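You operate a simulated robot arm through the tools that you are given. There is no shell and no other tool.

You run a simulated robot arm. Do the job below in one go: nothing can be reset, and whatever is moved stays where it is left.

## Task
Pull unit 21 square with the yellow jack, till it shows 0.0 mm, and fix the corner.
Fine: hook the red lever, slacken the blue knob, wind the black knob; tighten the blue one before the lever goes back.

The check looks at the end state, three seconds after you hand in, the way a careful person would. Anything else that was tipped, shoved, dropped, spilled or broken makes it a failure.

## Robot
A 7-joint arm with a two-finger parallel gripper, fixed in place. Base frame: the origin is on the floor under the middle of its stand, x ahead of it, y to its left, z up. Readings come in mm, rad, newtons and seconds.
With the tool pointing down near the work surface it reaches from about 100 to 640 mm from the base axis. Its first joint turns from -1.152 to 1.152 rad. Payload 1.57 kg.
The tool frame sits at the grasp point between the pads (the TCP): z along the fingers, y along the line on which they close. The tips reach 30 mm beyond it. Largest opening 80 mm; finger width 17, thickness 12; the body of the gripper, 40 by 82 mm, starts 80 mm behind the TCP.
Orientation is that of the tool frame in the base frame, as a unit quaternion [w, x, y, z]. With the fingers straight down and closing along the base's y, the tool's x points along the base's -x, its y along +y and its z along -z.

## Interface
- The arm moves only by the tool servo_tool. Its argument "series" is a list of rows, each an object (a shift or turn left out is 0, a gripper value left out holds the last) with "rotation": the turn, a rotation vector about the base's x, y, z in rad, a list of three; "delta_pos": the shift along the base's x, y, z in mm, a list of three; "grip": the opening, from 0 (shut) to 1 (fully open). In form: [{"rotation": [rx, ry, rz], "delta_pos": [dx, dy, dz], "grip": grip}, ...]. A call has 1 to 20 rows; each row is the pose to reach, as a shift and turn from the pose commanded when the call began. Each row takes 0.2 s and may step no farther than 50 mm and 0.15 rad from the row before; otherwise, or with a gripper value out of range, the whole call is refused. Where a pose cannot be reached the arm comes as near as it can. A force on the tool above 50 N (or 10 N above the force at the start of the call, whichever is more), or a blocked arm, ends the call early, and 0.2 s more pass. The fingers move at their own pace (about 72 mm/s each) and stop on an object; they squeeze with about 27 N. The grip force told is the motor's: it shows also when the fingers shut on nothing. Time passes only in rows, and 0.2 s behind the last, so rows that repeat a pose let the fingers close. The reply holds the time, the measured pose of the TCP, the force on the tool along the base axes, the opening and the grip force, in the units named above and with some noise, with the torque about the TCP (base axes, N m) and any sound that the robot's microphone picked up.
- Cameras (640 x 400 px; columns grow to the right, rows downward): "scene" is fixed at [66.3, 448.3, 1440.2]; the picture's right is [-0.59, -0.80, 0.00], its down [-0.45, 0.33, -0.83] and it looks along [0.67, -0.49, -0.55] (base axes); focal length 319 px, centre (320, 200). "wrist" rides on the gripper at [72, -7, -122] in the tool frame; the picture's right is [0.09, 1.00, 0.00], its down [-0.84, 0.08, -0.54] and it looks along [-0.54, 0.05, 0.84] (tool axes); focal length 238 px, centre (320, 200). There is no depth. A picture from a camera that has moved, and an enlarged one, comes with that camera's place and axes in the base frame and with its lens. The place of the scene camera against the robot may be out by one fixed shift of up to 18 mm in any direction.
- camera(camera): a new picture of that camera. No time passes.
- inspect(camera, box): a new picture of the part [left, top, right, bottom] of that camera's present view, enlarged. No time passes.
- sign_off(): hands the job in; it is judged then, once.

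Places have to be worked out from the pictures, the camera data and where the tool is seen. Open the gripper and draw the arm clear of the work before you hand the job in, unless the task says otherwise.

The tools are called after ">>>" by a JSON object that holds its "name" and its "arguments". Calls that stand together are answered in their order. servo_tool: Moves the arm, as the interface text tells. Its arguments: {"type":"object","properties":{"series":{"type":"array"}},"required":["series"]} The other tools are called the same way: camera (camera) takes a picture; inspect (camera, box) takes an enlarged picture of a part of a camera's view; sign_off () hands the job in.

At the start:

```text
time_s: 0.0
tool_pos: [356.1, 21.6, 1239.1]
tcp_rot: [0.0, 0.001, 1.0, 0.0]
ft_force: [0.8, 0.4, 0.5]
wrist_torque: [0.03, 0.01, 0.01]
finger_gap: 80.0
gripper_force: 0.0
```

scene: 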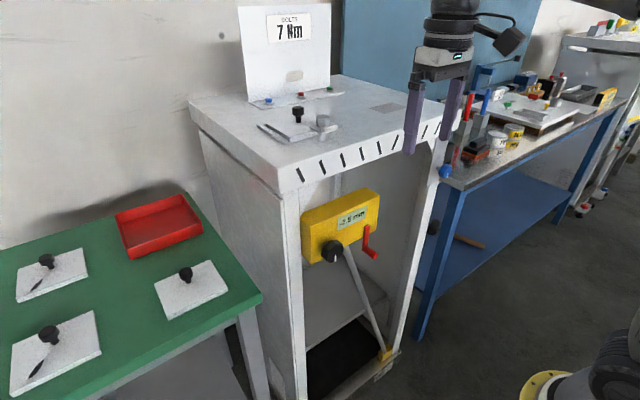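
wrist: 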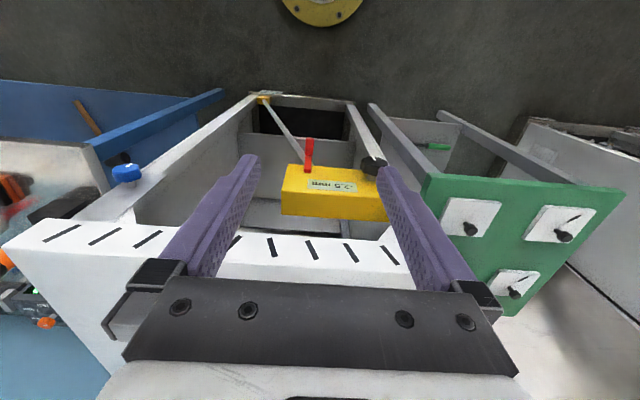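

I start by looking closely at the scene before moving anything.

>>> {"name": "inspect", "arguments": {"camera": "scene", "box": [280, 160, 420, 290]}}

>>> {"name": "inspect", "arguments": {"camera": "scene", "box": [180, 0, 460, 200]}}

>>> {"name": "inspect", "arguments": {"camera": "scene", "box": [0, 180, 280, 400]}}

>>> {"name": "inspect", "arguments": {"camera": "scene", "box": [280, 240, 480, 400]}}

>>> {"name": "inspect", "arguments": {"camera": "wrist", "box": [220, 70, 460, 260]}}

```text
3.08 times, centred on (350, 225) of scene
camera zoom: at [66.3, 448.3, 1440.2], right [-0.59, -0.8, 0.0], down [-0.45, 0.33, -0.83], along [0.67, -0.49, -0.55], focal length 981 px, centre (228, 123)
```

zoom: 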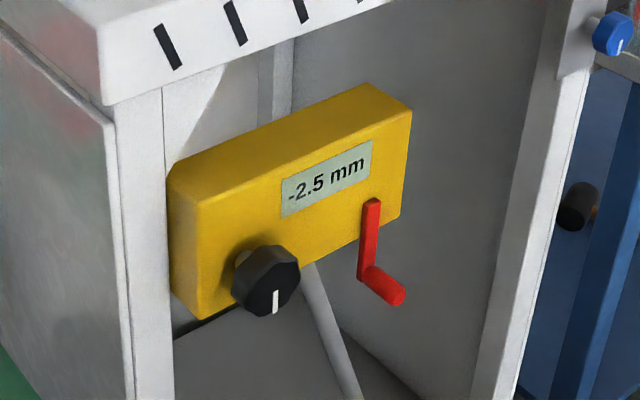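

```text
2.00 times, centred on (320, 100) of scene
camera zoom: at [66.3, 448.3, 1440.2], right [-0.59, -0.8, 0.0], down [-0.45, 0.33, -0.83], along [0.67, -0.49, -0.55], focal length 638 px, centre (320, 400)
```

zoom: 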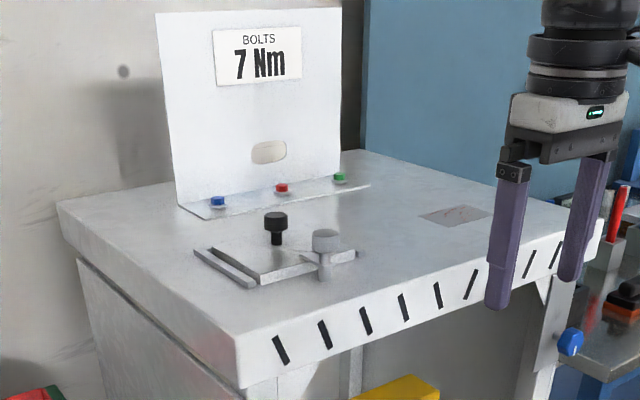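

```text
1.82 times, centred on (140, 290) of scene
camera zoom: at [66.3, 448.3, 1440.2], right [-0.59, -0.8, 0.0], down [-0.45, 0.33, -0.83], along [0.67, -0.49, -0.55], focal length 580 px, centre (647, 36)
```

zoom: 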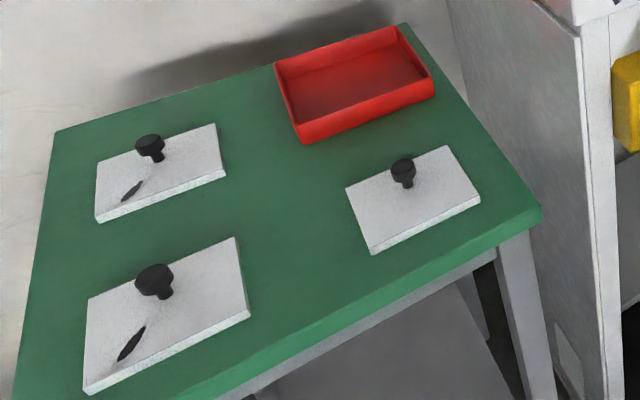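

```text
2.50 times, centred on (380, 320) of scene
camera zoom: at [66.3, 448.3, 1440.2], right [-0.59, -0.8, 0.0], down [-0.45, 0.33, -0.83], along [0.67, -0.49, -0.55], focal length 797 px, centre (170, -100)
```

zoom: 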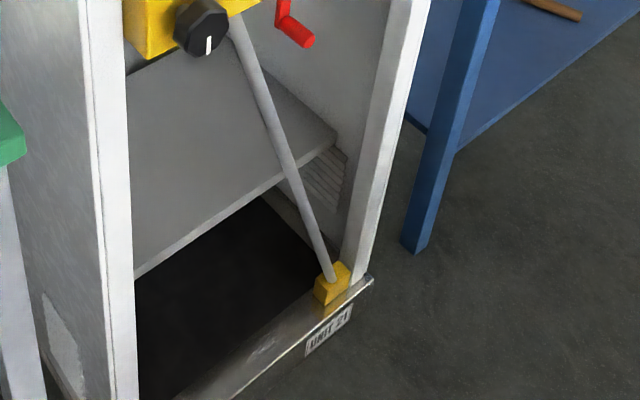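

```text
2.11 times, centred on (340, 165) of wrist
camera zoom: at [284.2, 16.1, 1361.6], right [-0.09, 1.0, 0.0], down [0.84, 0.08, 0.54], along [0.54, 0.05, -0.84], focal length 502 px, centre (278, 274)
```

zoom: 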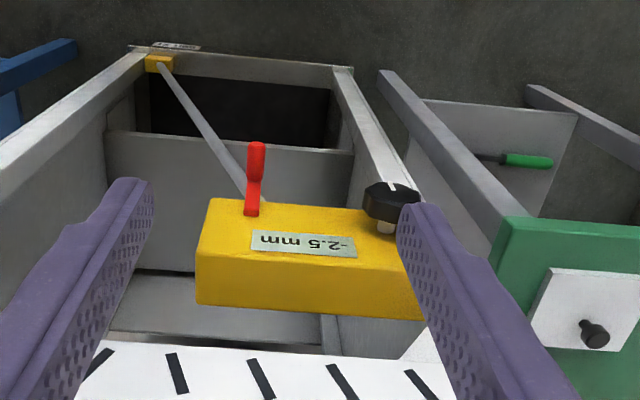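

The jack shows -2.5 mm. By triangulation the black knob is near [445,126,987], the red lever handle near [437,10,911], and the blue knob near [465,-252,1042]. I'll retract and tilt the tool forward, in steps, to see the front better.

>>> {"name": "servo_tool", "arguments": {"series": [{"delta_pos": [-15, 0, 0], "rotation": [0, -0.1, 0]}, {"delta_pos": [-30, 0, 0], "rotation": [0, -0.2, 0]}, {"delta_pos": [-45, 0, 0], "rotation": [0, -0.3, 0]}, {"delta_pos": [-60, 0, -10], "rotation": [0, -0.4, 0]}, {"delta_pos": [-75, 0, -20], "rotation": [0, -0.5, 0]}, {"delta_pos": [-85, 0, -30], "rotation": [0, -0.6, 0]}, {"delta_pos": [-95, 0, -40], "rotation": [0, -0.7, 0]}, {"delta_pos": [-100, 0, -50], "rotation": [0, -0.8, 0]}]}}

```text
time_s: 1.8
tool_pos: [255.5, 23.5, 1188.9]
tcp_rot: [0.391, 0.0, 0.92, -0.001]
ft_force: [0.1, 0.1, -0.3]
wrist_torque: [0.02, 0.0, -0.01]
finger_gap: 80.2
gripper_force: 0.0
```

The arm reached the tilted pose exactly. I take both pictures to check the view.

>>> {"name": "camera", "arguments": {"camera": "wrist"}}

>>> {"name": "camera", "arguments": {"camera": "scene"}}

```text
taken
camera wrist: at [118.0, 16.5, 1222.7], right [-0.06, 1.0, -0.07], down [0.19, 0.08, 0.98], along [0.98, 0.05, -0.2], focal length 238 px, centre (320, 200)
```

wrist: 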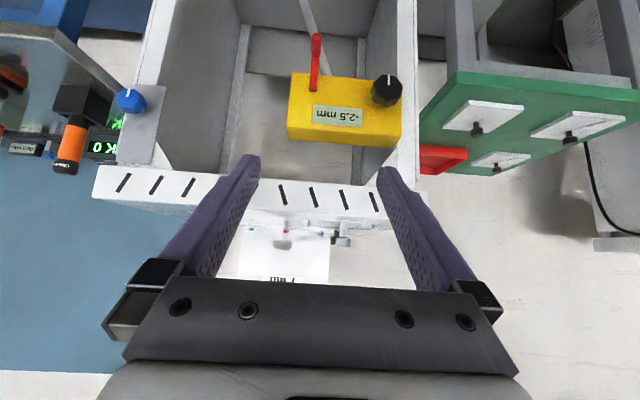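

```text
taken
```

scene: 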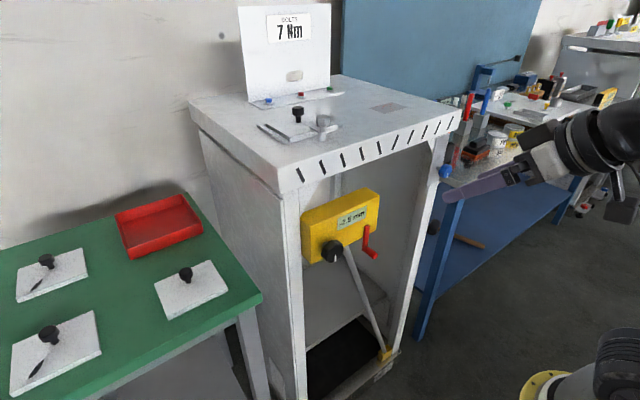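

The wrist view is upside down but shows all three controls. I enlarge the parts to read their details.

>>> {"name": "inspect", "arguments": {"camera": "wrist", "box": [0, 40, 200, 200]}}

>>> {"name": "inspect", "arguments": {"camera": "wrist", "box": [270, 20, 420, 160]}}

>>> {"name": "inspect", "arguments": {"camera": "wrist", "box": [220, 170, 420, 290]}}

>>> {"name": "inspect", "arguments": {"camera": "scene", "box": [380, 100, 500, 220]}}

```text
2.50 times, centred on (100, 120) of wrist
camera zoom: at [118.0, 16.5, 1222.7], right [-0.06, 1.0, -0.07], down [0.19, 0.08, 0.98], along [0.98, 0.05, -0.2], focal length 596 px, centre (870, 400)
```

zoom: 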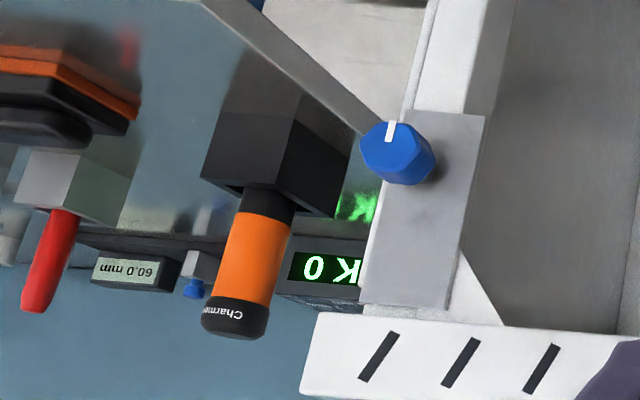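

```text
2.86 times, centred on (345, 90) of wrist
camera zoom: at [118.0, 16.5, 1222.7], right [-0.06, 1.0, -0.07], down [0.19, 0.08, 0.98], along [0.98, 0.05, -0.2], focal length 681 px, centre (249, 514)
```

zoom: 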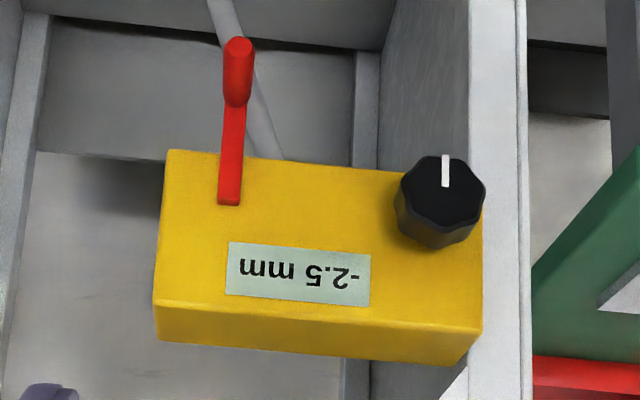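

```text
3.20 times, centred on (320, 230) of wrist
camera zoom: at [118.0, 16.5, 1222.7], right [-0.06, 1.0, -0.07], down [0.19, 0.08, 0.98], along [0.98, 0.05, -0.2], focal length 763 px, centre (320, 104)
```

zoom: 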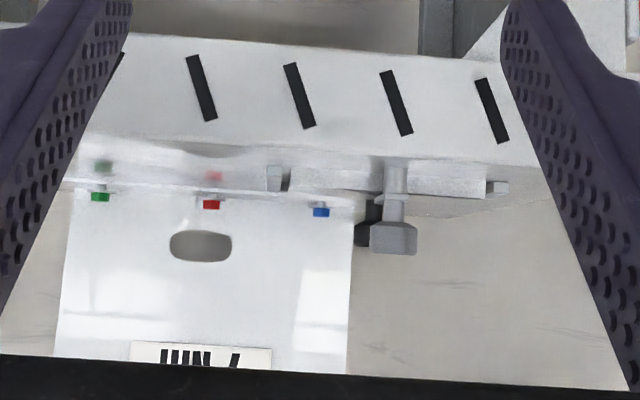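

```text
3.33 times, centred on (440, 160) of scene
camera zoom: at [66.3, 448.3, 1440.2], right [-0.59, -0.8, 0.0], down [-0.45, 0.33, -0.83], along [0.67, -0.49, -0.55], focal length 1063 px, centre (-80, 333)
```

zoom: 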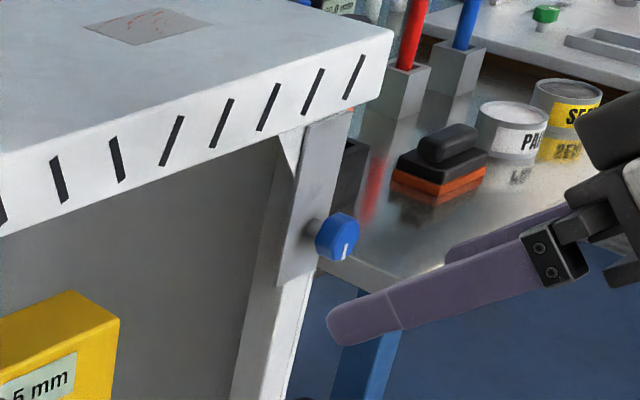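

Blue knob sits on the gusset plate of the right post with its mark down, black knob also has its mark down, and the red lever hangs down from its pivot with a handle sticking out. I level the tool to point along +x and come to the jack's height for a close look.

>>> {"name": "servo_tool", "arguments": {"series": [{"delta_pos": [-5, 0, -30], "rotation": [0, -0.13, 0]}, {"delta_pos": [-10, 0, -60], "rotation": [0, -0.26, 0]}, {"delta_pos": [-15, 0, -90], "rotation": [0, -0.39, 0]}, {"delta_pos": [-20, 0, -120], "rotation": [0, -0.52, 0]}, {"delta_pos": [-25, 0, -150], "rotation": [0, -0.65, 0]}, {"delta_pos": [-25, 0, -180], "rotation": [0, -0.771, 0]}]}}

>>> {"name": "camera", "arguments": {"camera": "wrist"}}

>>> {"name": "camera", "arguments": {"camera": "scene"}}

```text
time_s: 3.3
tool_pos: [253.0, 68.1, 1072.1]
tcp_rot: [0.738, 0.071, 0.667, 0.074]
ft_force: [0.1, 0.0, -0.1]
wrist_torque: [0.02, 0.0, 0.02]
finger_gap: 80.2
gripper_force: 0.0
out of reach, approached as far as the arm can: row 5, 6
stopped in row 6: the arm was blocked; the commanded pose is now the measured one
```

```text
taken
camera wrist: at [140.9, 78.2, 988.0], right [0.0, 0.99, 0.11], down [-0.62, -0.09, 0.78], along [0.78, -0.07, 0.62], focal length 238 px, centre (320, 200)
```

wrist: 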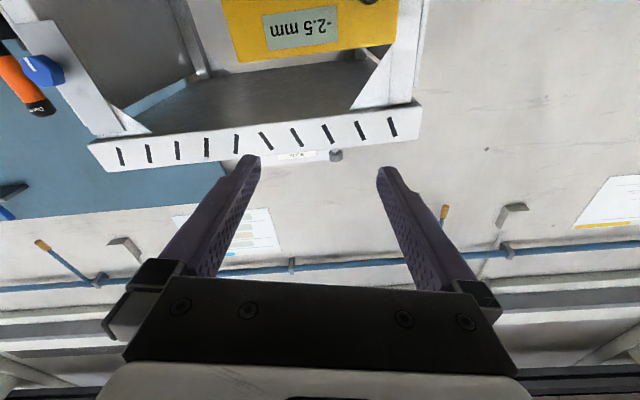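

```text
taken
```

scene: 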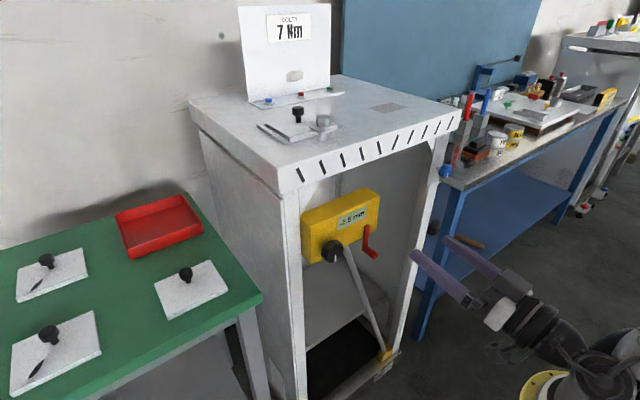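

That far back the arm is too folded. I move forward to about [330,20,1060] while straightening the tool to level, still 75 mm clear of the lever.

>>> {"name": "servo_tool", "arguments": {"series": [{"delta_pos": [20, -12, 0], "rotation": [-0.05, 0.025, 0]}, {"delta_pos": [40, -24, 0], "rotation": [-0.1, 0.05, 0]}, {"delta_pos": [60, -36, -5], "rotation": [-0.15, 0.075, 0]}, {"delta_pos": [77, -48, -12], "rotation": [-0.205, 0.1, -0.004]}]}}

>>> {"name": "camera", "arguments": {"camera": "wrist"}}

>>> {"name": "camera", "arguments": {"camera": "scene"}}

```text
time_s: 4.3
tool_pos: [330.7, 20.0, 1059.3]
tcp_rot: [0.707, -0.001, 0.708, 0.0]
ft_force: [0.6, -0.4, -0.2]
wrist_torque: [0.01, 0.02, 0.04]
finger_gap: 79.8
gripper_force: 0.0
```

```text
taken
camera wrist: at [209.8, 14.5, 986.9], right [0.0, 1.0, -0.09], down [-0.54, 0.08, 0.84], along [0.84, 0.05, 0.54], focal length 238 px, centre (320, 200)
```

wrist: 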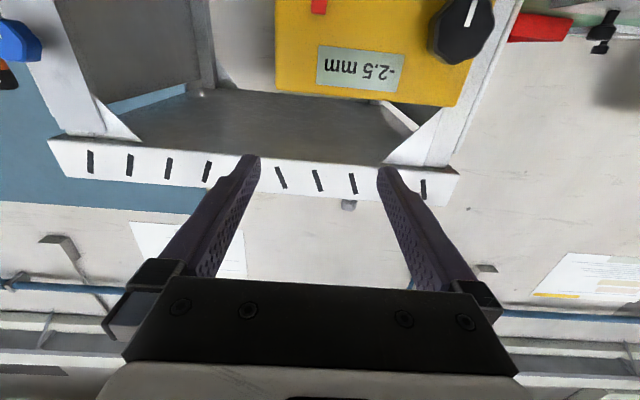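

```text
taken
```

scene: 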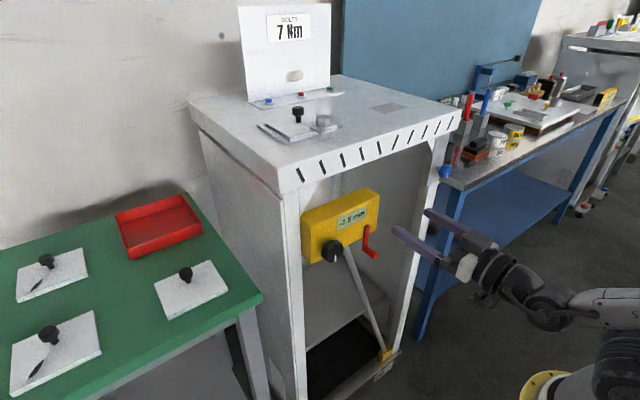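

Level pose works. I lower to z≈960 for a second wrist view so I can triangulate the knob and lever accurately from the wrist camera alone.

>>> {"name": "servo_tool", "arguments": {"series": [{"delta_pos": [0, 10, -40]}, {"delta_pos": [0, 20, -80]}, {"delta_pos": [0, 30, -120]}]}}

>>> {"name": "camera", "arguments": {"camera": "wrist"}}

>>> {"name": "inspect", "arguments": {"camera": "wrist", "box": [240, 0, 560, 200]}}

```text
time_s: 5.1
tool_pos: [329.1, 59.5, 974.4]
tcp_rot: [0.707, 0.0, 0.707, -0.001]
ft_force: [0.7, -1.3, 0.0]
wrist_torque: [-0.02, 0.01, -0.01]
finger_gap: 80.1
gripper_force: 0.0
out of reach, approached as far as the arm can: row 2, 3
```

```text
taken
camera wrist: at [207.9, 53.8, 902.3], right [0.0, 1.0, -0.1], down [-0.54, 0.08, 0.84], along [0.84, 0.05, 0.54], focal length 238 px, centre (320, 200)
```

wrist: 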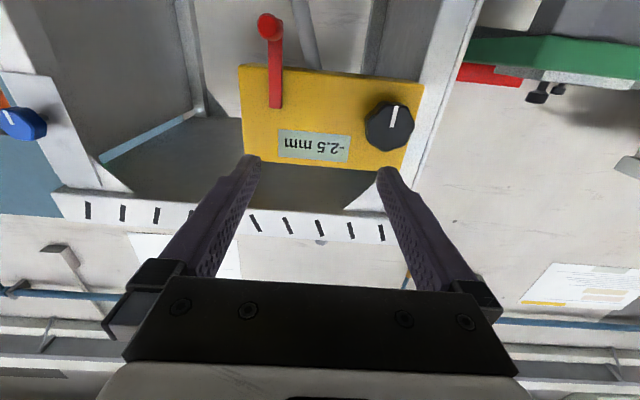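

```text
2.00 times, centred on (400, 100) of wrist
camera zoom: at [207.9, 53.8, 902.3], right [0.0, 1.0, -0.1], down [-0.54, 0.08, 0.84], along [0.84, 0.05, 0.54], focal length 477 px, centre (160, 400)
```

zoom: 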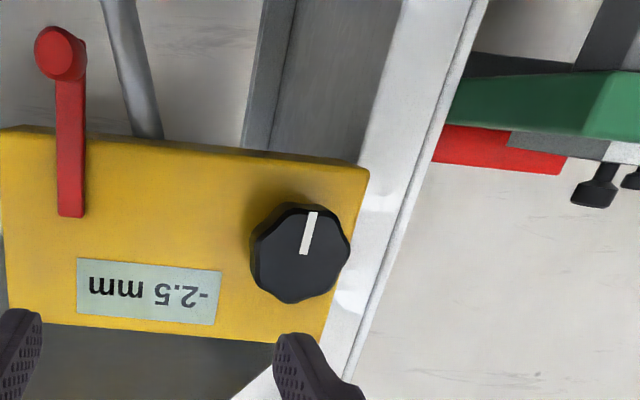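

Wrist triangulation gives the black knob face at about [454,131.5,964.5] (Ø ≈ 50), the jack face at x≈482.6, the lever handle tip at [443,12,892] and the arm top near z≈960. I zoom further into the lever and the blue knob.

>>> {"name": "inspect", "arguments": {"camera": "wrist", "box": [230, 0, 350, 120]}}

>>> {"name": "inspect", "arguments": {"camera": "wrist", "box": [350, 80, 430, 180]}}

>>> {"name": "inspect", "arguments": {"camera": "wrist", "box": [0, 60, 120, 220]}}

>>> {"name": "inspect", "arguments": {"camera": "scene", "box": [335, 190, 395, 270]}}

```text
3.33 times, centred on (290, 60) of wrist
camera zoom: at [207.9, 53.8, 902.3], right [0.0, 1.0, -0.1], down [-0.54, 0.08, 0.84], along [0.84, 0.05, 0.54], focal length 794 px, centre (420, 667)
```

zoom: 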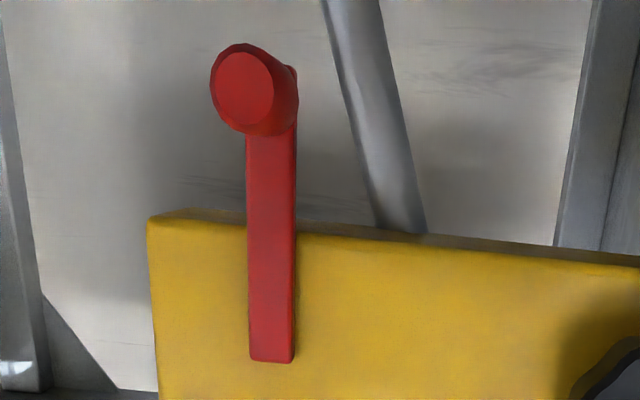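

```text
4.00 times, centred on (390, 130) of wrist
camera zoom: at [207.9, 53.8, 902.3], right [0.0, 1.0, -0.1], down [-0.54, 0.08, 0.84], along [0.84, 0.05, 0.54], focal length 953 px, centre (40, 480)
```

zoom: 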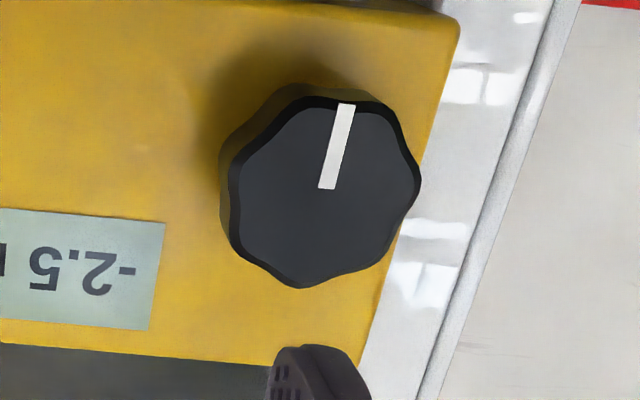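

```text
2.50 times, centred on (60, 140) of wrist
camera zoom: at [207.9, 53.8, 902.3], right [0.0, 1.0, -0.1], down [-0.54, 0.08, 0.84], along [0.84, 0.05, 0.54], focal length 596 px, centre (970, 350)
```

zoom: 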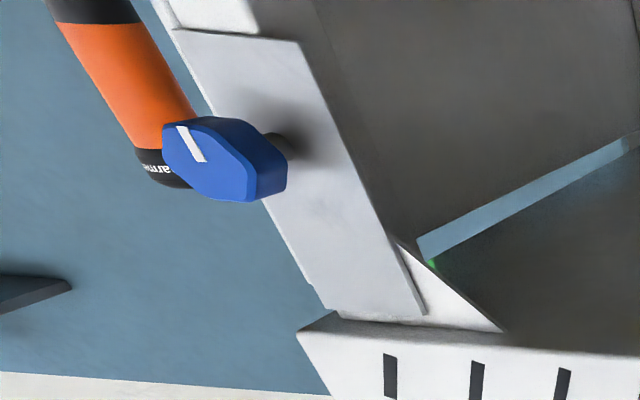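

```text
5.00 times, centred on (365, 230) of scene
camera zoom: at [66.3, 448.3, 1440.2], right [-0.59, -0.8, 0.0], down [-0.45, 0.33, -0.83], along [0.67, -0.49, -0.55], focal length 1595 px, centre (95, 50)
```

zoom: 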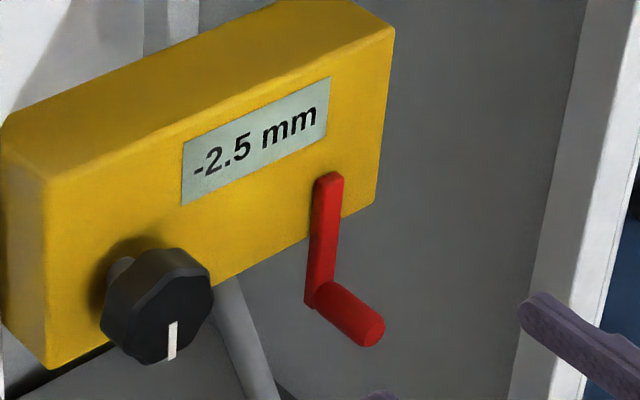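

The lever is a crank-like L: flat arm on the jack's face with its handle sticking out toward the robot. I approach in front of it to test reach, staying short of the handle tip (x≈443).

>>> {"name": "servo_tool", "arguments": {"series": [{"delta_pos": [15, -15, 0]}, {"delta_pos": [35, -30, 0]}, {"delta_pos": [55, -47, -10]}, {"delta_pos": [55, -47, -40]}]}}

>>> {"name": "camera", "arguments": {"camera": "wrist"}}

>>> {"name": "camera", "arguments": {"camera": "scene"}}

```text
time_s: 6.1
tool_pos: [390.5, 42.9, 973.0]
tcp_rot: [0.702, -0.012, 0.712, -0.019]
ft_force: [-0.7, -0.1, 1.2]
wrist_torque: [0.01, -0.03, -0.01]
finger_gap: 80.0
gripper_force: 0.1
out of reach, approached as far as the arm can: row 1, 2, 3, 4
```

```text
taken
camera wrist: at [268.5, 34.8, 903.4], right [0.01, 0.99, -0.13], down [-0.53, 0.12, 0.84], along [0.85, 0.07, 0.53], focal length 238 px, centre (320, 200)
```

wrist: 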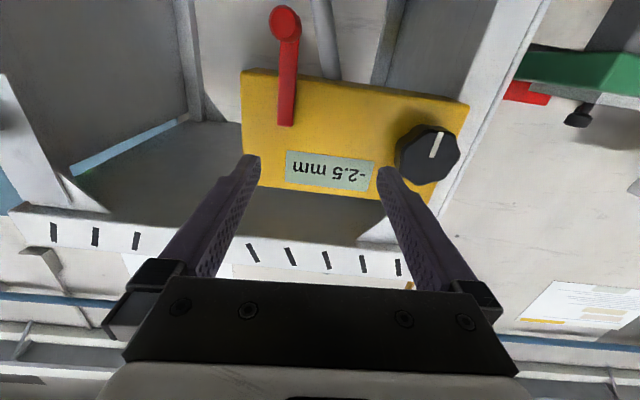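

```text
taken
```

scene: 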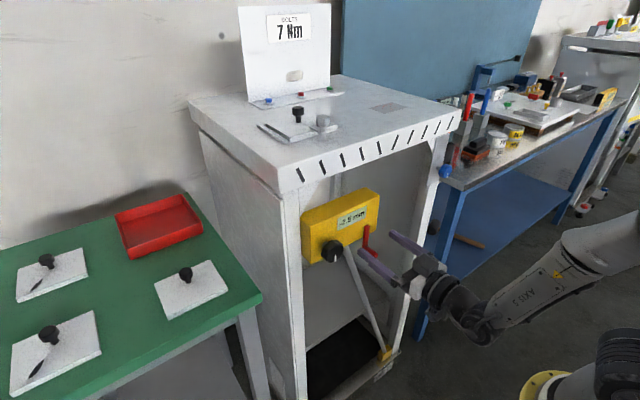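

The level tool can't go lower than z≈973 here (wrist limit), so I'll pitch the tool downward by about 0.5 rad for the lever and see which pose results.

>>> {"name": "servo_tool", "arguments": {"series": [{"delta_pos": [-10, 0, 10], "rotation": [0, 0.12, 0]}, {"delta_pos": [-20, 0, 20], "rotation": [0, 0.25, 0]}, {"delta_pos": [-20, 0, 20], "rotation": [0, 0.38, 0]}, {"delta_pos": [-20, 0, 20], "rotation": [0, 0.5, 0]}, {"delta_pos": [-20, 0, 20], "rotation": [0, 0.5, 0]}]}}

>>> {"name": "camera", "arguments": {"camera": "wrist"}}

>>> {"name": "camera", "arguments": {"camera": "scene"}}

```text
time_s: 7.3
tool_pos: [370.4, 43.7, 992.6]
tcp_rot: [0.509, 0.0, 0.86, 0.0]
ft_force: [0.3, 0.1, -0.5]
wrist_torque: [-0.02, 0.02, 0.01]
finger_gap: 79.8
gripper_force: 0.0
```

```text
taken
camera wrist: at [229.6, 37.5, 989.0], right [-0.04, 1.0, -0.08], down [-0.07, 0.08, 0.99], along [1.0, 0.05, 0.07], focal length 238 px, centre (320, 200)
```

wrist: 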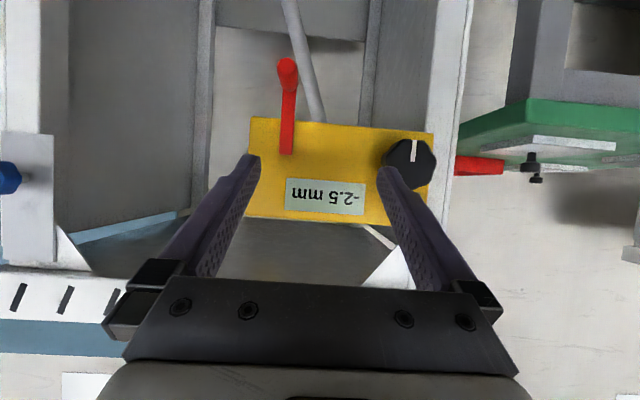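

```text
taken
```

scene: 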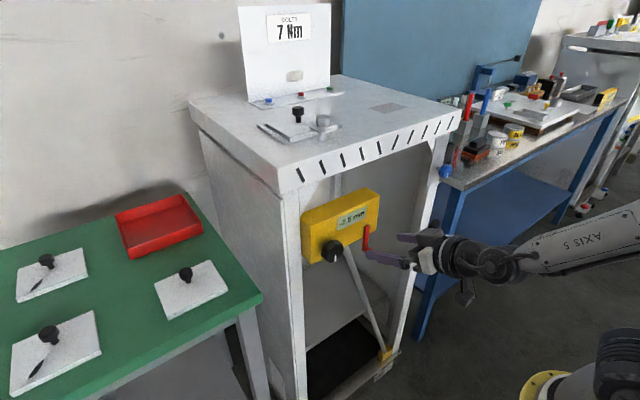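

Commanded pose is back in step: tool pitched 0.5 rad down at [370,44,993], and projections of my estimates match the picture to within a few pixels. I move to a pre-grasp point behind the lever handle, 70 mm back along the tool axis.

>>> {"name": "servo_tool", "arguments": {"series": [{"delta_pos": [5, -16, -20], "grip": 0.7}, {"delta_pos": [10, -32, -45], "grip": 0.7}, {"delta_pos": [20, -32, -68], "grip": 0.7}, {"delta_pos": [20, -32, -68], "grip": 0.7}]}}

>>> {"name": "camera", "arguments": {"camera": "wrist"}}

>>> {"name": "inspect", "arguments": {"camera": "scene", "box": [320, 180, 480, 300]}}

```text
time_s: 8.3
tool_pos: [389.9, 24.3, 925.7]
tcp_rot: [0.51, 0.001, 0.86, -0.002]
ft_force: [-0.8, 0.5, 0.2]
wrist_torque: [0.03, -0.01, 0.01]
finger_gap: 56.1
gripper_force: 0.0
out of reach, approached as far as the arm can: row 2, 3, 4
```

```text
taken
camera wrist: at [248.6, 19.1, 921.1], right [-0.04, 1.0, -0.08], down [-0.07, 0.08, 0.99], along [1.0, 0.04, 0.07], focal length 238 px, centre (320, 200)
```

wrist: 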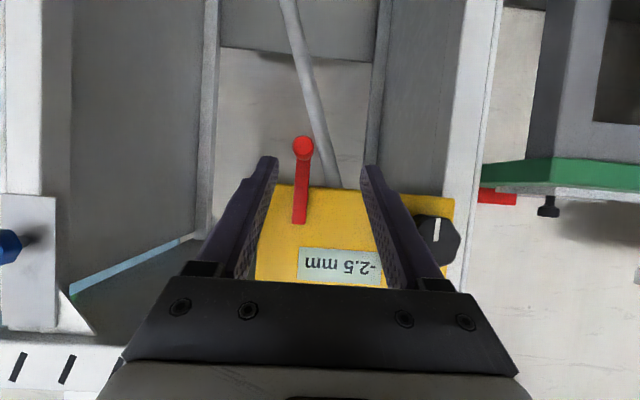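

```text
3.33 times, centred on (400, 240) of scene
camera zoom: at [66.3, 448.3, 1440.2], right [-0.59, -0.8, 0.0], down [-0.45, 0.33, -0.83], along [0.67, -0.49, -0.55], focal length 1063 px, centre (53, 67)
```

zoom: 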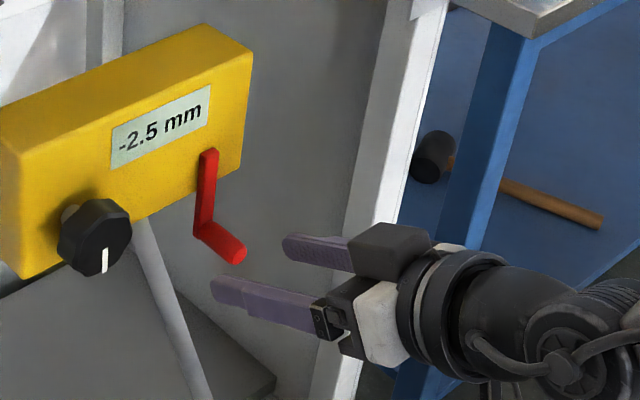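

The y position stopped 12 mm short (wrist limit again). I pitch the tool down by another 0.3 rad at the same place to regain reach.

>>> {"name": "servo_tool", "arguments": {"series": [{"delta_pos": [-5, 0, 5], "rotation": [0, 0.1, 0]}, {"delta_pos": [-5, -5, 5], "rotation": [0, 0.2, 0]}, {"delta_pos": [-5, -12, 5], "rotation": [0, 0.3, 0]}, {"delta_pos": [-5, -12, 5], "rotation": [0, 0.3, 0]}]}}

>>> {"name": "camera", "arguments": {"camera": "scene"}}

```text
time_s: 9.3
tool_pos: [383.5, 11.3, 930.1]
tcp_rot: [0.375, 0.0, 0.927, 0.0]
ft_force: [-0.3, -0.5, 0.5]
wrist_torque: [-0.02, 0.02, -0.02]
finger_gap: 55.9
gripper_force: 0.0
```

```text
taken
```

scene: 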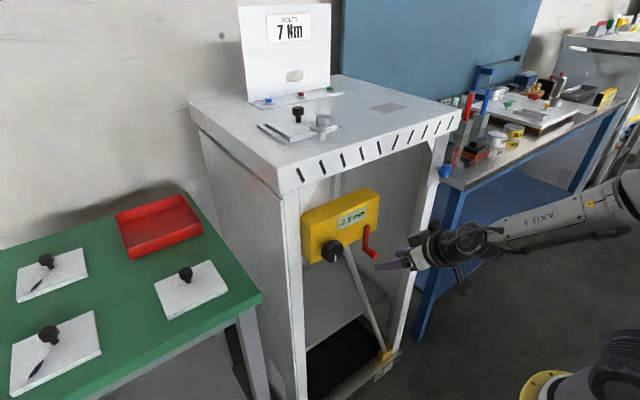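

Pitch 0.8 works with no reach limit at [383.5,11.3,930]. I now advance so the open fingers straddle the handle at about [455,12,893].

>>> {"name": "servo_tool", "arguments": {"series": [{"delta_pos": [20, 0, -8]}, {"delta_pos": [40, 0, -18]}, {"delta_pos": [58, 0, -28]}, {"delta_pos": [71, 0, -37]}, {"delta_pos": [71, 0, -37]}]}}

>>> {"name": "camera", "arguments": {"camera": "wrist"}}

>>> {"name": "inspect", "arguments": {"camera": "scene", "box": [320, 180, 480, 300]}}

```text
time_s: 10.5
tool_pos: [455.7, 11.4, 894.8]
tcp_rot: [0.376, -0.001, 0.926, 0.001]
ft_force: [-0.1, -1.0, 0.1]
wrist_torque: [0.0, 0.0, 0.01]
finger_gap: 55.8
gripper_force: 0.0
```

```text
taken
camera wrist: at [318.8, 6.0, 930.8], right [-0.07, 1.0, -0.06], down [0.22, 0.08, 0.97], along [0.97, 0.05, -0.23], focal length 238 px, centre (320, 200)
```

wrist: 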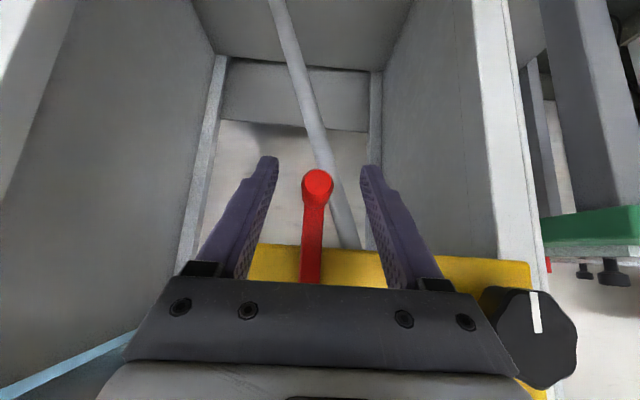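

```text
3.33 times, centred on (400, 240) of scene
camera zoom: at [66.3, 448.3, 1440.2], right [-0.59, -0.8, 0.0], down [-0.45, 0.33, -0.83], along [0.67, -0.49, -0.55], focal length 1063 px, centre (53, 67)
```

zoom: 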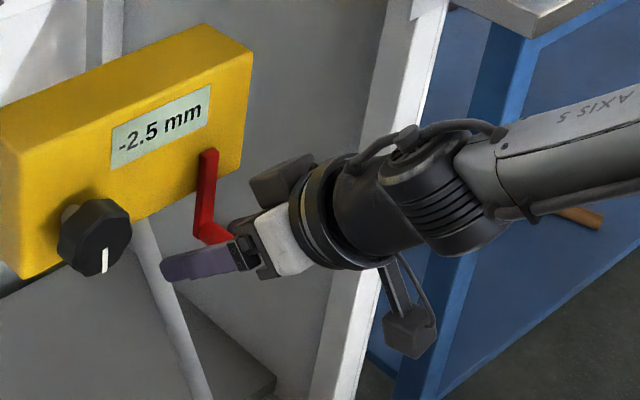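

The handle sits between the fingers, centred within about 2 mm. I close the gripper on it and read the forces.

>>> {"name": "servo_tool", "arguments": {"series": [{"delta_pos": [0, -1, 0], "grip": 0.4}, {"delta_pos": [0, -1, 0], "grip": 0.1}, {"delta_pos": [0, -1, 0], "grip": 0.1}]}}

>>> {"name": "camera", "arguments": {"camera": "wrist"}}

```text
time_s: 11.3
tool_pos: [456.2, 10.0, 893.3]
tcp_rot: [0.376, 0.001, 0.927, -0.001]
ft_force: [1.5, -8.8, -2.4]
wrist_torque: [0.07, -0.13, 0.39]
finger_gap: 17.3
gripper_force: 32.3
```

```text
taken
camera wrist: at [318.8, 4.5, 930.7], right [-0.06, 1.0, -0.07], down [0.22, 0.08, 0.97], along [0.97, 0.05, -0.23], focal length 238 px, centre (320, 200)
```

wrist: 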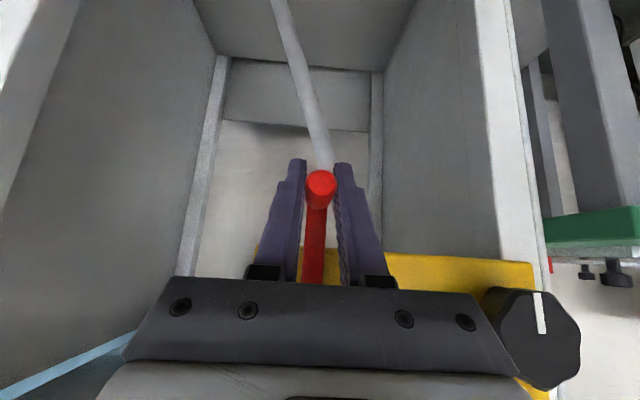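

The handle is gripped (17.3 mm thick). I test which way the lever yields with a small nudge toward -y.

>>> {"name": "servo_tool", "arguments": {"series": [{"delta_pos": [0, -2, 0]}, {"delta_pos": [0, -4, 0]}, {"delta_pos": [0, -6, 0]}, {"delta_pos": [0, -6, 0]}]}}

```text
time_s: 12.3
tool_pos: [455.6, 5.5, 894.2]
tcp_rot: [0.376, 0.0, 0.927, -0.001]
ft_force: [0.9, 3.8, -2.0]
wrist_torque: [-0.14, 0.03, -0.05]
finger_gap: 17.4
gripper_force: 32.5
```

It moved about 4.5 mm with only 4 N of resistance, so -y looks free. I continue a bit further along the arc around the pivot (about z≈952) and look.

>>> {"name": "servo_tool", "arguments": {"series": [{"delta_pos": [0, -3, 0.5]}, {"delta_pos": [0, -6, 1]}, {"delta_pos": [0, -9, 2]}, {"delta_pos": [0, -9, 2]}]}}

>>> {"name": "camera", "arguments": {"camera": "wrist"}}

>>> {"name": "inspect", "arguments": {"camera": "scene", "box": [320, 180, 480, 300]}}

```text
time_s: 13.3
tool_pos: [455.3, -2.3, 896.3]
tcp_rot: [0.376, -0.001, 0.926, 0.0]
ft_force: [0.4, 4.0, -2.4]
wrist_torque: [-0.28, -0.16, -0.03]
finger_gap: 17.6
gripper_force: 31.9
```

```text
taken
camera wrist: at [318.8, -9.8, 933.4], right [-0.07, 1.0, -0.07], down [0.22, 0.08, 0.97], along [0.97, 0.05, -0.23], focal length 238 px, centre (320, 200)
```

wrist: 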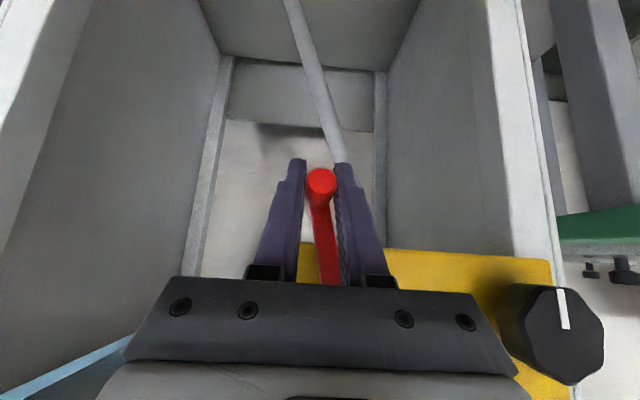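

```text
3.33 times, centred on (400, 240) of scene
camera zoom: at [66.4, 448.4, 1440.2], right [-0.59, -0.8, 0.0], down [-0.45, 0.33, -0.83], along [0.67, -0.49, -0.55], focal length 1063 px, centre (53, 67)
```

zoom: 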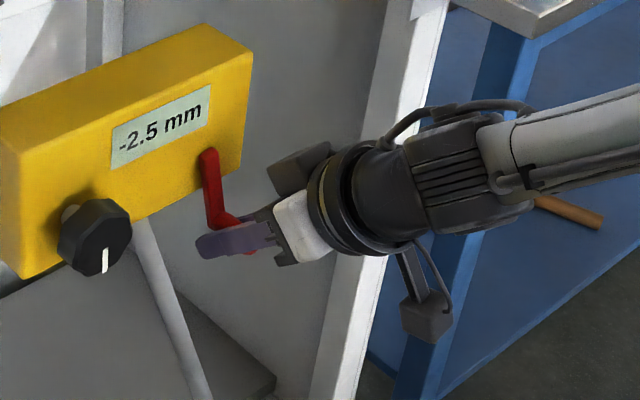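

The lever swings about its top pivot toward -y with light resistance. I follow the arc (radius ≈60 mm) to about 45°.

>>> {"name": "servo_tool", "arguments": {"series": [{"delta_pos": [0, -5.3, 1.8]}, {"delta_pos": [0, -10.2, 3.8]}, {"delta_pos": [0, -14.8, 6.2]}, {"delta_pos": [0, -19.2, 9.1]}, {"delta_pos": [0, -23.4, 12.2]}, {"delta_pos": [0, -27.2, 15.8]}]}}

>>> {"name": "inspect", "arguments": {"camera": "scene", "box": [320, 180, 480, 300]}}

>>> {"name": "camera", "arguments": {"camera": "wrist"}}

```text
time_s: 14.7
tool_pos: [455.4, -31.5, 911.8]
tcp_rot: [0.376, 0.0, 0.927, -0.001]
ft_force: [-0.8, 1.4, -1.8]
wrist_torque: [-0.12, 0.26, 0.2]
finger_gap: 17.7
gripper_force: 32.4
```

```text
3.33 times, centred on (400, 240) of scene
camera zoom: at [66.3, 448.3, 1440.2], right [-0.59, -0.8, 0.0], down [-0.45, 0.33, -0.83], along [0.67, -0.49, -0.55], focal length 1063 px, centre (53, 67)
```

zoom: 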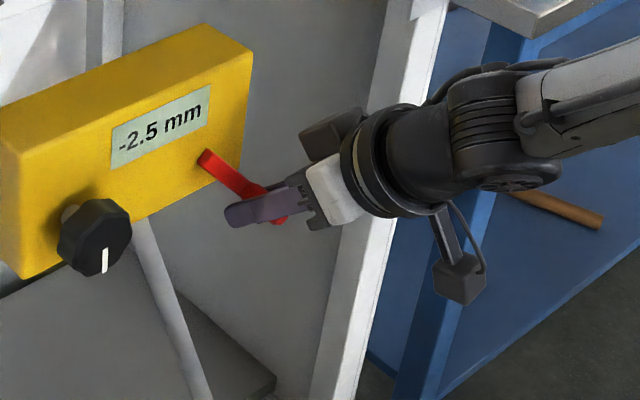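

```text
taken
camera wrist: at [318.9, -37.1, 949.4], right [-0.07, 1.0, -0.07], down [0.22, 0.08, 0.97], along [0.97, 0.05, -0.23], focal length 238 px, centre (320, 200)
```

wrist: 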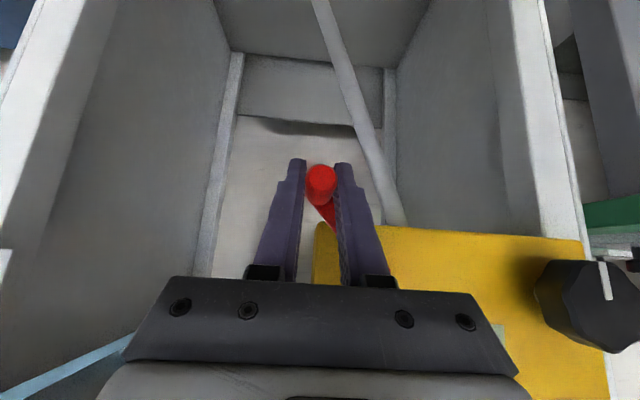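

Lever is at about 45°, still light. I continue to 70° and check.

>>> {"name": "servo_tool", "arguments": {"series": [{"delta_pos": [0, -3.6, 3.8]}, {"delta_pos": [0, -6.7, 8]}, {"delta_pos": [0, -9.6, 12.4]}, {"delta_pos": [0, -12, 17]}, {"delta_pos": [0, -14, 21.9]}]}}

>>> {"name": "inspect", "arguments": {"camera": "scene", "box": [320, 180, 480, 300]}}

```text
time_s: 15.9
tool_pos: [454.2, -44.6, 929.9]
tcp_rot: [0.374, -0.001, 0.928, 0.001]
ft_force: [15.7, 6.3, -22.8]
wrist_torque: [0.01, 0.13, -0.03]
finger_gap: 17.4
gripper_force: 32.4
```

```text
3.33 times, centred on (400, 240) of scene
camera zoom: at [67.1, 448.4, 1440.2], right [-0.59, -0.8, 0.0], down [-0.45, 0.33, -0.83], along [0.67, -0.49, -0.55], focal length 1063 px, centre (53, 67)
```

zoom: 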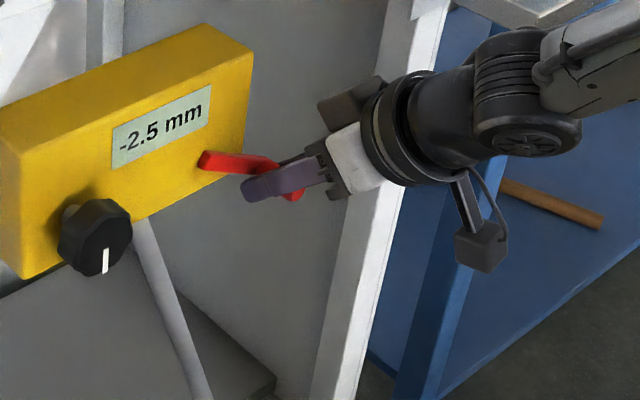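

Resistance rose to about 28 N near 67°, either a stop or a detent. I go a few more degrees cautiously and read the force.

>>> {"name": "servo_tool", "arguments": {"series": [{"delta_pos": [0, -0.8, 2]}, {"delta_pos": [0, -1.4, 4]}, {"delta_pos": [0, -1.4, 4]}]}}

>>> {"name": "inspect", "arguments": {"camera": "scene", "box": [320, 180, 440, 280]}}

>>> {"name": "camera", "arguments": {"camera": "wrist"}}

```text
time_s: 16.7
tool_pos: [451.8, -45.0, 933.6]
tcp_rot: [0.371, -0.002, 0.928, 0.001]
ft_force: [5.8, 24.0, -29.1]
wrist_torque: [0.06, 0.36, 0.15]
finger_gap: 17.4
gripper_force: 32.4
```

```text
4.00 times, centred on (380, 230) of scene
camera zoom: at [66.9, 448.9, 1440.0], right [-0.59, -0.8, 0.0], down [-0.45, 0.33, -0.83], along [0.67, -0.49, -0.55], focal length 1276 px, centre (80, 80)
```

zoom: 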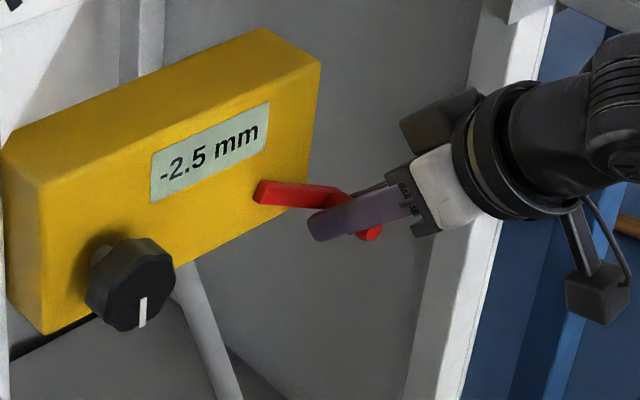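

```text
taken
camera wrist: at [317.0, -50.9, 971.8], right [-0.07, 1.0, -0.06], down [0.23, 0.08, 0.97], along [0.97, 0.05, -0.24], focal length 238 px, centre (320, 200)
```

wrist: 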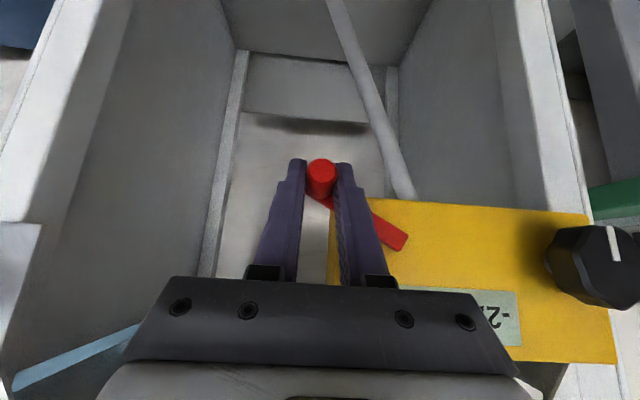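

Force climbs quickly past ~70°, so that looks like the end stop. I relax the push and open the gripper to see whether the lever stays thrown over.

>>> {"name": "servo_tool", "arguments": {"series": [{"delta_pos": [0, 0.8, -2]}, {"delta_pos": [0, 1, -4]}, {"delta_pos": [0, 1, -4], "grip": 0.35}, {"delta_pos": [0, 1, -4], "grip": 0.6}, {"delta_pos": [0, 1, -4], "grip": 0.6}]}}

>>> {"name": "inspect", "arguments": {"camera": "scene", "box": [320, 180, 440, 280]}}

>>> {"name": "camera", "arguments": {"camera": "wrist"}}

```text
time_s: 17.9
tool_pos: [455.6, -43.4, 936.2]
tcp_rot: [0.378, 0.0, 0.926, -0.001]
ft_force: [-4.1, 0.5, -3.1]
wrist_torque: [-0.08, 0.06, 0.07]
finger_gap: 47.9
gripper_force: 0.0
```

```text
4.00 times, centred on (380, 230) of scene
camera zoom: at [66.3, 448.3, 1440.2], right [-0.59, -0.8, 0.0], down [-0.45, 0.33, -0.83], along [0.67, -0.49, -0.55], focal length 1276 px, centre (80, 80)
```

zoom: 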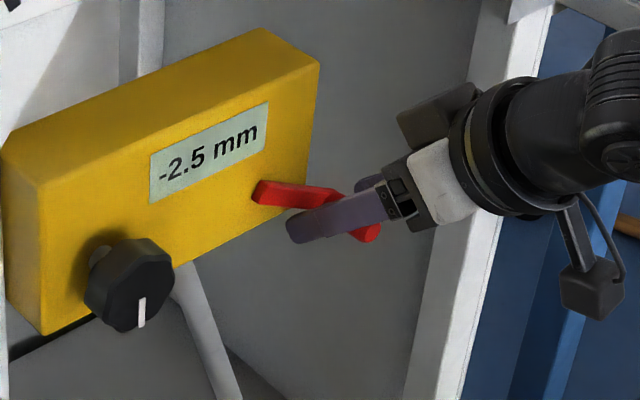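

```text
taken
camera wrist: at [319.8, -51.3, 972.6], right [-0.07, 1.0, -0.06], down [0.22, 0.08, 0.97], along [0.97, 0.05, -0.22], focal length 238 px, centre (320, 200)
```

wrist: 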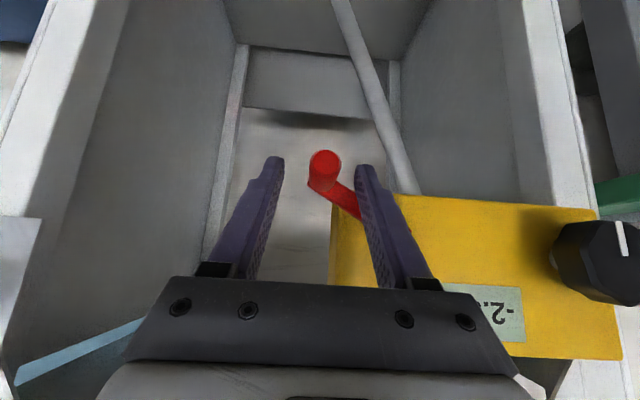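

The lever stayed where I left it (about 63° by the picture) with no click heard; I'm not sure it is fully home. I back out along the tool axis and look at it unobstructed.

>>> {"name": "servo_tool", "arguments": {"series": [{"delta_pos": [-14, 0, 14]}, {"delta_pos": [-28, 0, 28]}, {"delta_pos": [-45, 0, 40]}, {"delta_pos": [-65, 0, 45]}, {"delta_pos": [-65, 0, 45]}]}}

>>> {"name": "camera", "arguments": {"camera": "wrist"}}

>>> {"name": "inspect", "arguments": {"camera": "scene", "box": [320, 180, 440, 280]}}

```text
time_s: 19.1
tool_pos: [390.4, -45.4, 977.7]
tcp_rot: [0.376, 0.0, 0.927, -0.001]
ft_force: [0.3, 0.5, -0.1]
wrist_torque: [0.02, 0.01, 0.03]
finger_gap: 48.1
gripper_force: 0.0
```

```text
taken
camera wrist: at [253.1, -51.0, 1015.5], right [-0.07, 1.0, -0.06], down [0.22, 0.08, 0.97], along [0.97, 0.05, -0.23], focal length 238 px, centre (320, 200)
```

wrist: 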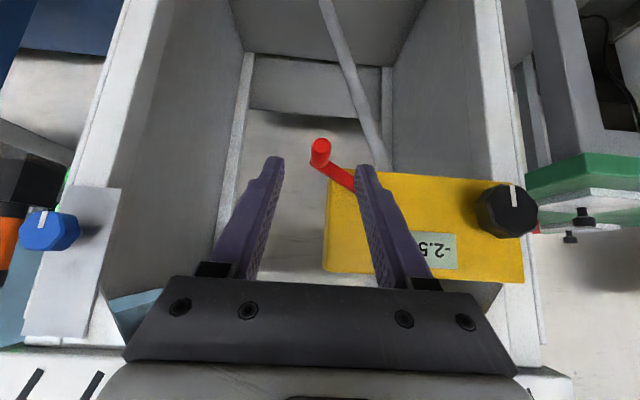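

```text
4.00 times, centred on (380, 230) of scene
camera zoom: at [66.3, 448.3, 1440.2], right [-0.59, -0.8, 0.0], down [-0.45, 0.33, -0.83], along [0.67, -0.49, -0.55], focal length 1276 px, centre (80, 80)
```

zoom: 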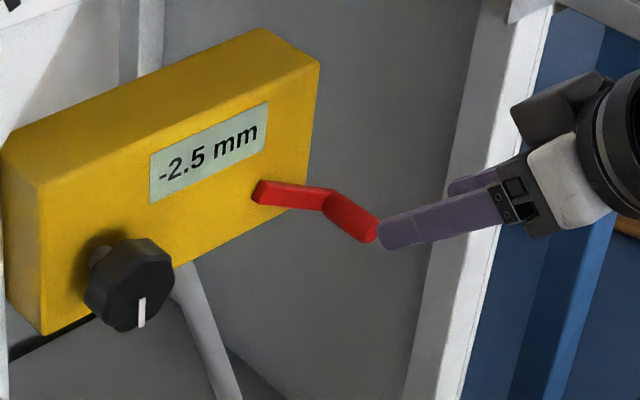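

The handle now sits at about y=-45, z=921 (≈61°) and stays. To test whether there's more travel, I'll push it up from below with closed fingers, first moving to a lower-pitch pose beneath and in front of it.

>>> {"name": "servo_tool", "arguments": {"series": [{"delta_pos": [-5, 0, -15], "rotation": [0, -0.06, 0], "grip": 0}, {"delta_pos": [-10, 0, -35], "rotation": [0, -0.12, 0], "grip": 0}, {"delta_pos": [-10, 0, -55], "rotation": [0, -0.18, 0], "grip": 0}, {"delta_pos": [-5, 0, -72], "rotation": [0, -0.25, 0], "grip": 0}, {"delta_pos": [-5, 0, -80], "rotation": [0, -0.25, 0], "grip": 0}]}}

>>> {"name": "camera", "arguments": {"camera": "wrist"}}

```text
time_s: 20.3
tool_pos: [384.5, -46.3, 900.4]
tcp_rot: [0.49, 0.0, 0.872, 0.0]
ft_force: [0.1, -0.3, 0.0]
wrist_torque: [-0.04, 0.03, -0.03]
finger_gap: 0.0
gripper_force: 20.5
```

```text
taken
camera wrist: at [243.6, -51.6, 900.7], right [-0.05, 1.0, -0.08], down [-0.03, 0.08, 1.0], along [1.0, 0.05, 0.02], focal length 238 px, centre (320, 200)
```

wrist: 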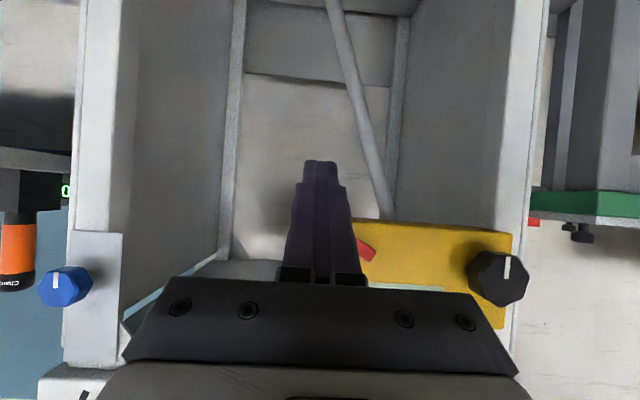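

Pose reached at [384.5,-46,900] with pitch 0.55. I slide the closed fingers forward under the handle, leaving a few mm of clearance.

>>> {"name": "servo_tool", "arguments": {"series": [{"delta_pos": [5, 0, -11]}, {"delta_pos": [28, 0, -12]}, {"delta_pos": [50, 0, -12]}, {"delta_pos": [66, 0, -12]}, {"delta_pos": [66, 0, -12]}]}}

>>> {"name": "camera", "arguments": {"camera": "wrist"}}

>>> {"name": "inspect", "arguments": {"camera": "scene", "box": [320, 180, 440, 280]}}

```text
time_s: 21.5
tool_pos: [451.2, -44.8, 888.2]
tcp_rot: [0.489, 0.0, 0.872, 0.0]
ft_force: [-0.4, -0.8, -0.3]
wrist_torque: [-0.02, 0.03, -0.01]
finger_gap: 0.0
gripper_force: 20.8
```

```text
taken
camera wrist: at [310.5, -51.5, 889.2], right [-0.05, 1.0, -0.08], down [-0.03, 0.08, 1.0], along [1.0, 0.05, 0.02], focal length 238 px, centre (320, 200)
```

wrist: 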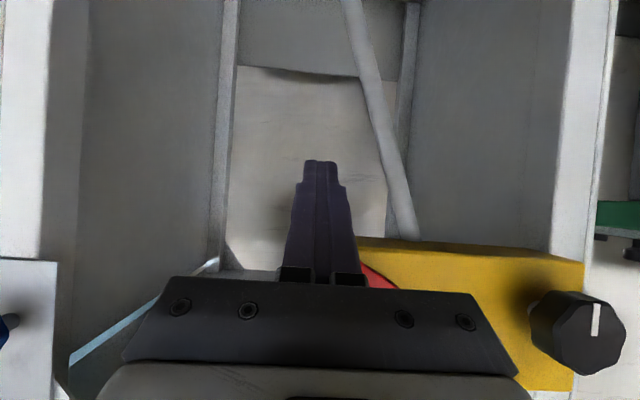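

```text
4.00 times, centred on (380, 230) of scene
camera zoom: at [66.3, 448.3, 1440.2], right [-0.59, -0.8, 0.0], down [-0.45, 0.33, -0.83], along [0.67, -0.49, -0.55], focal length 1276 px, centre (80, 80)
```

zoom: 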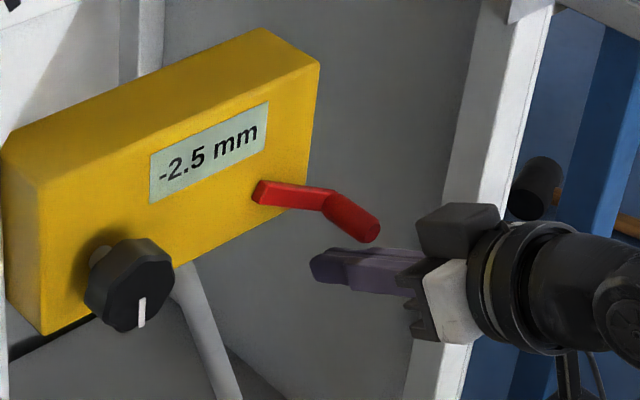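

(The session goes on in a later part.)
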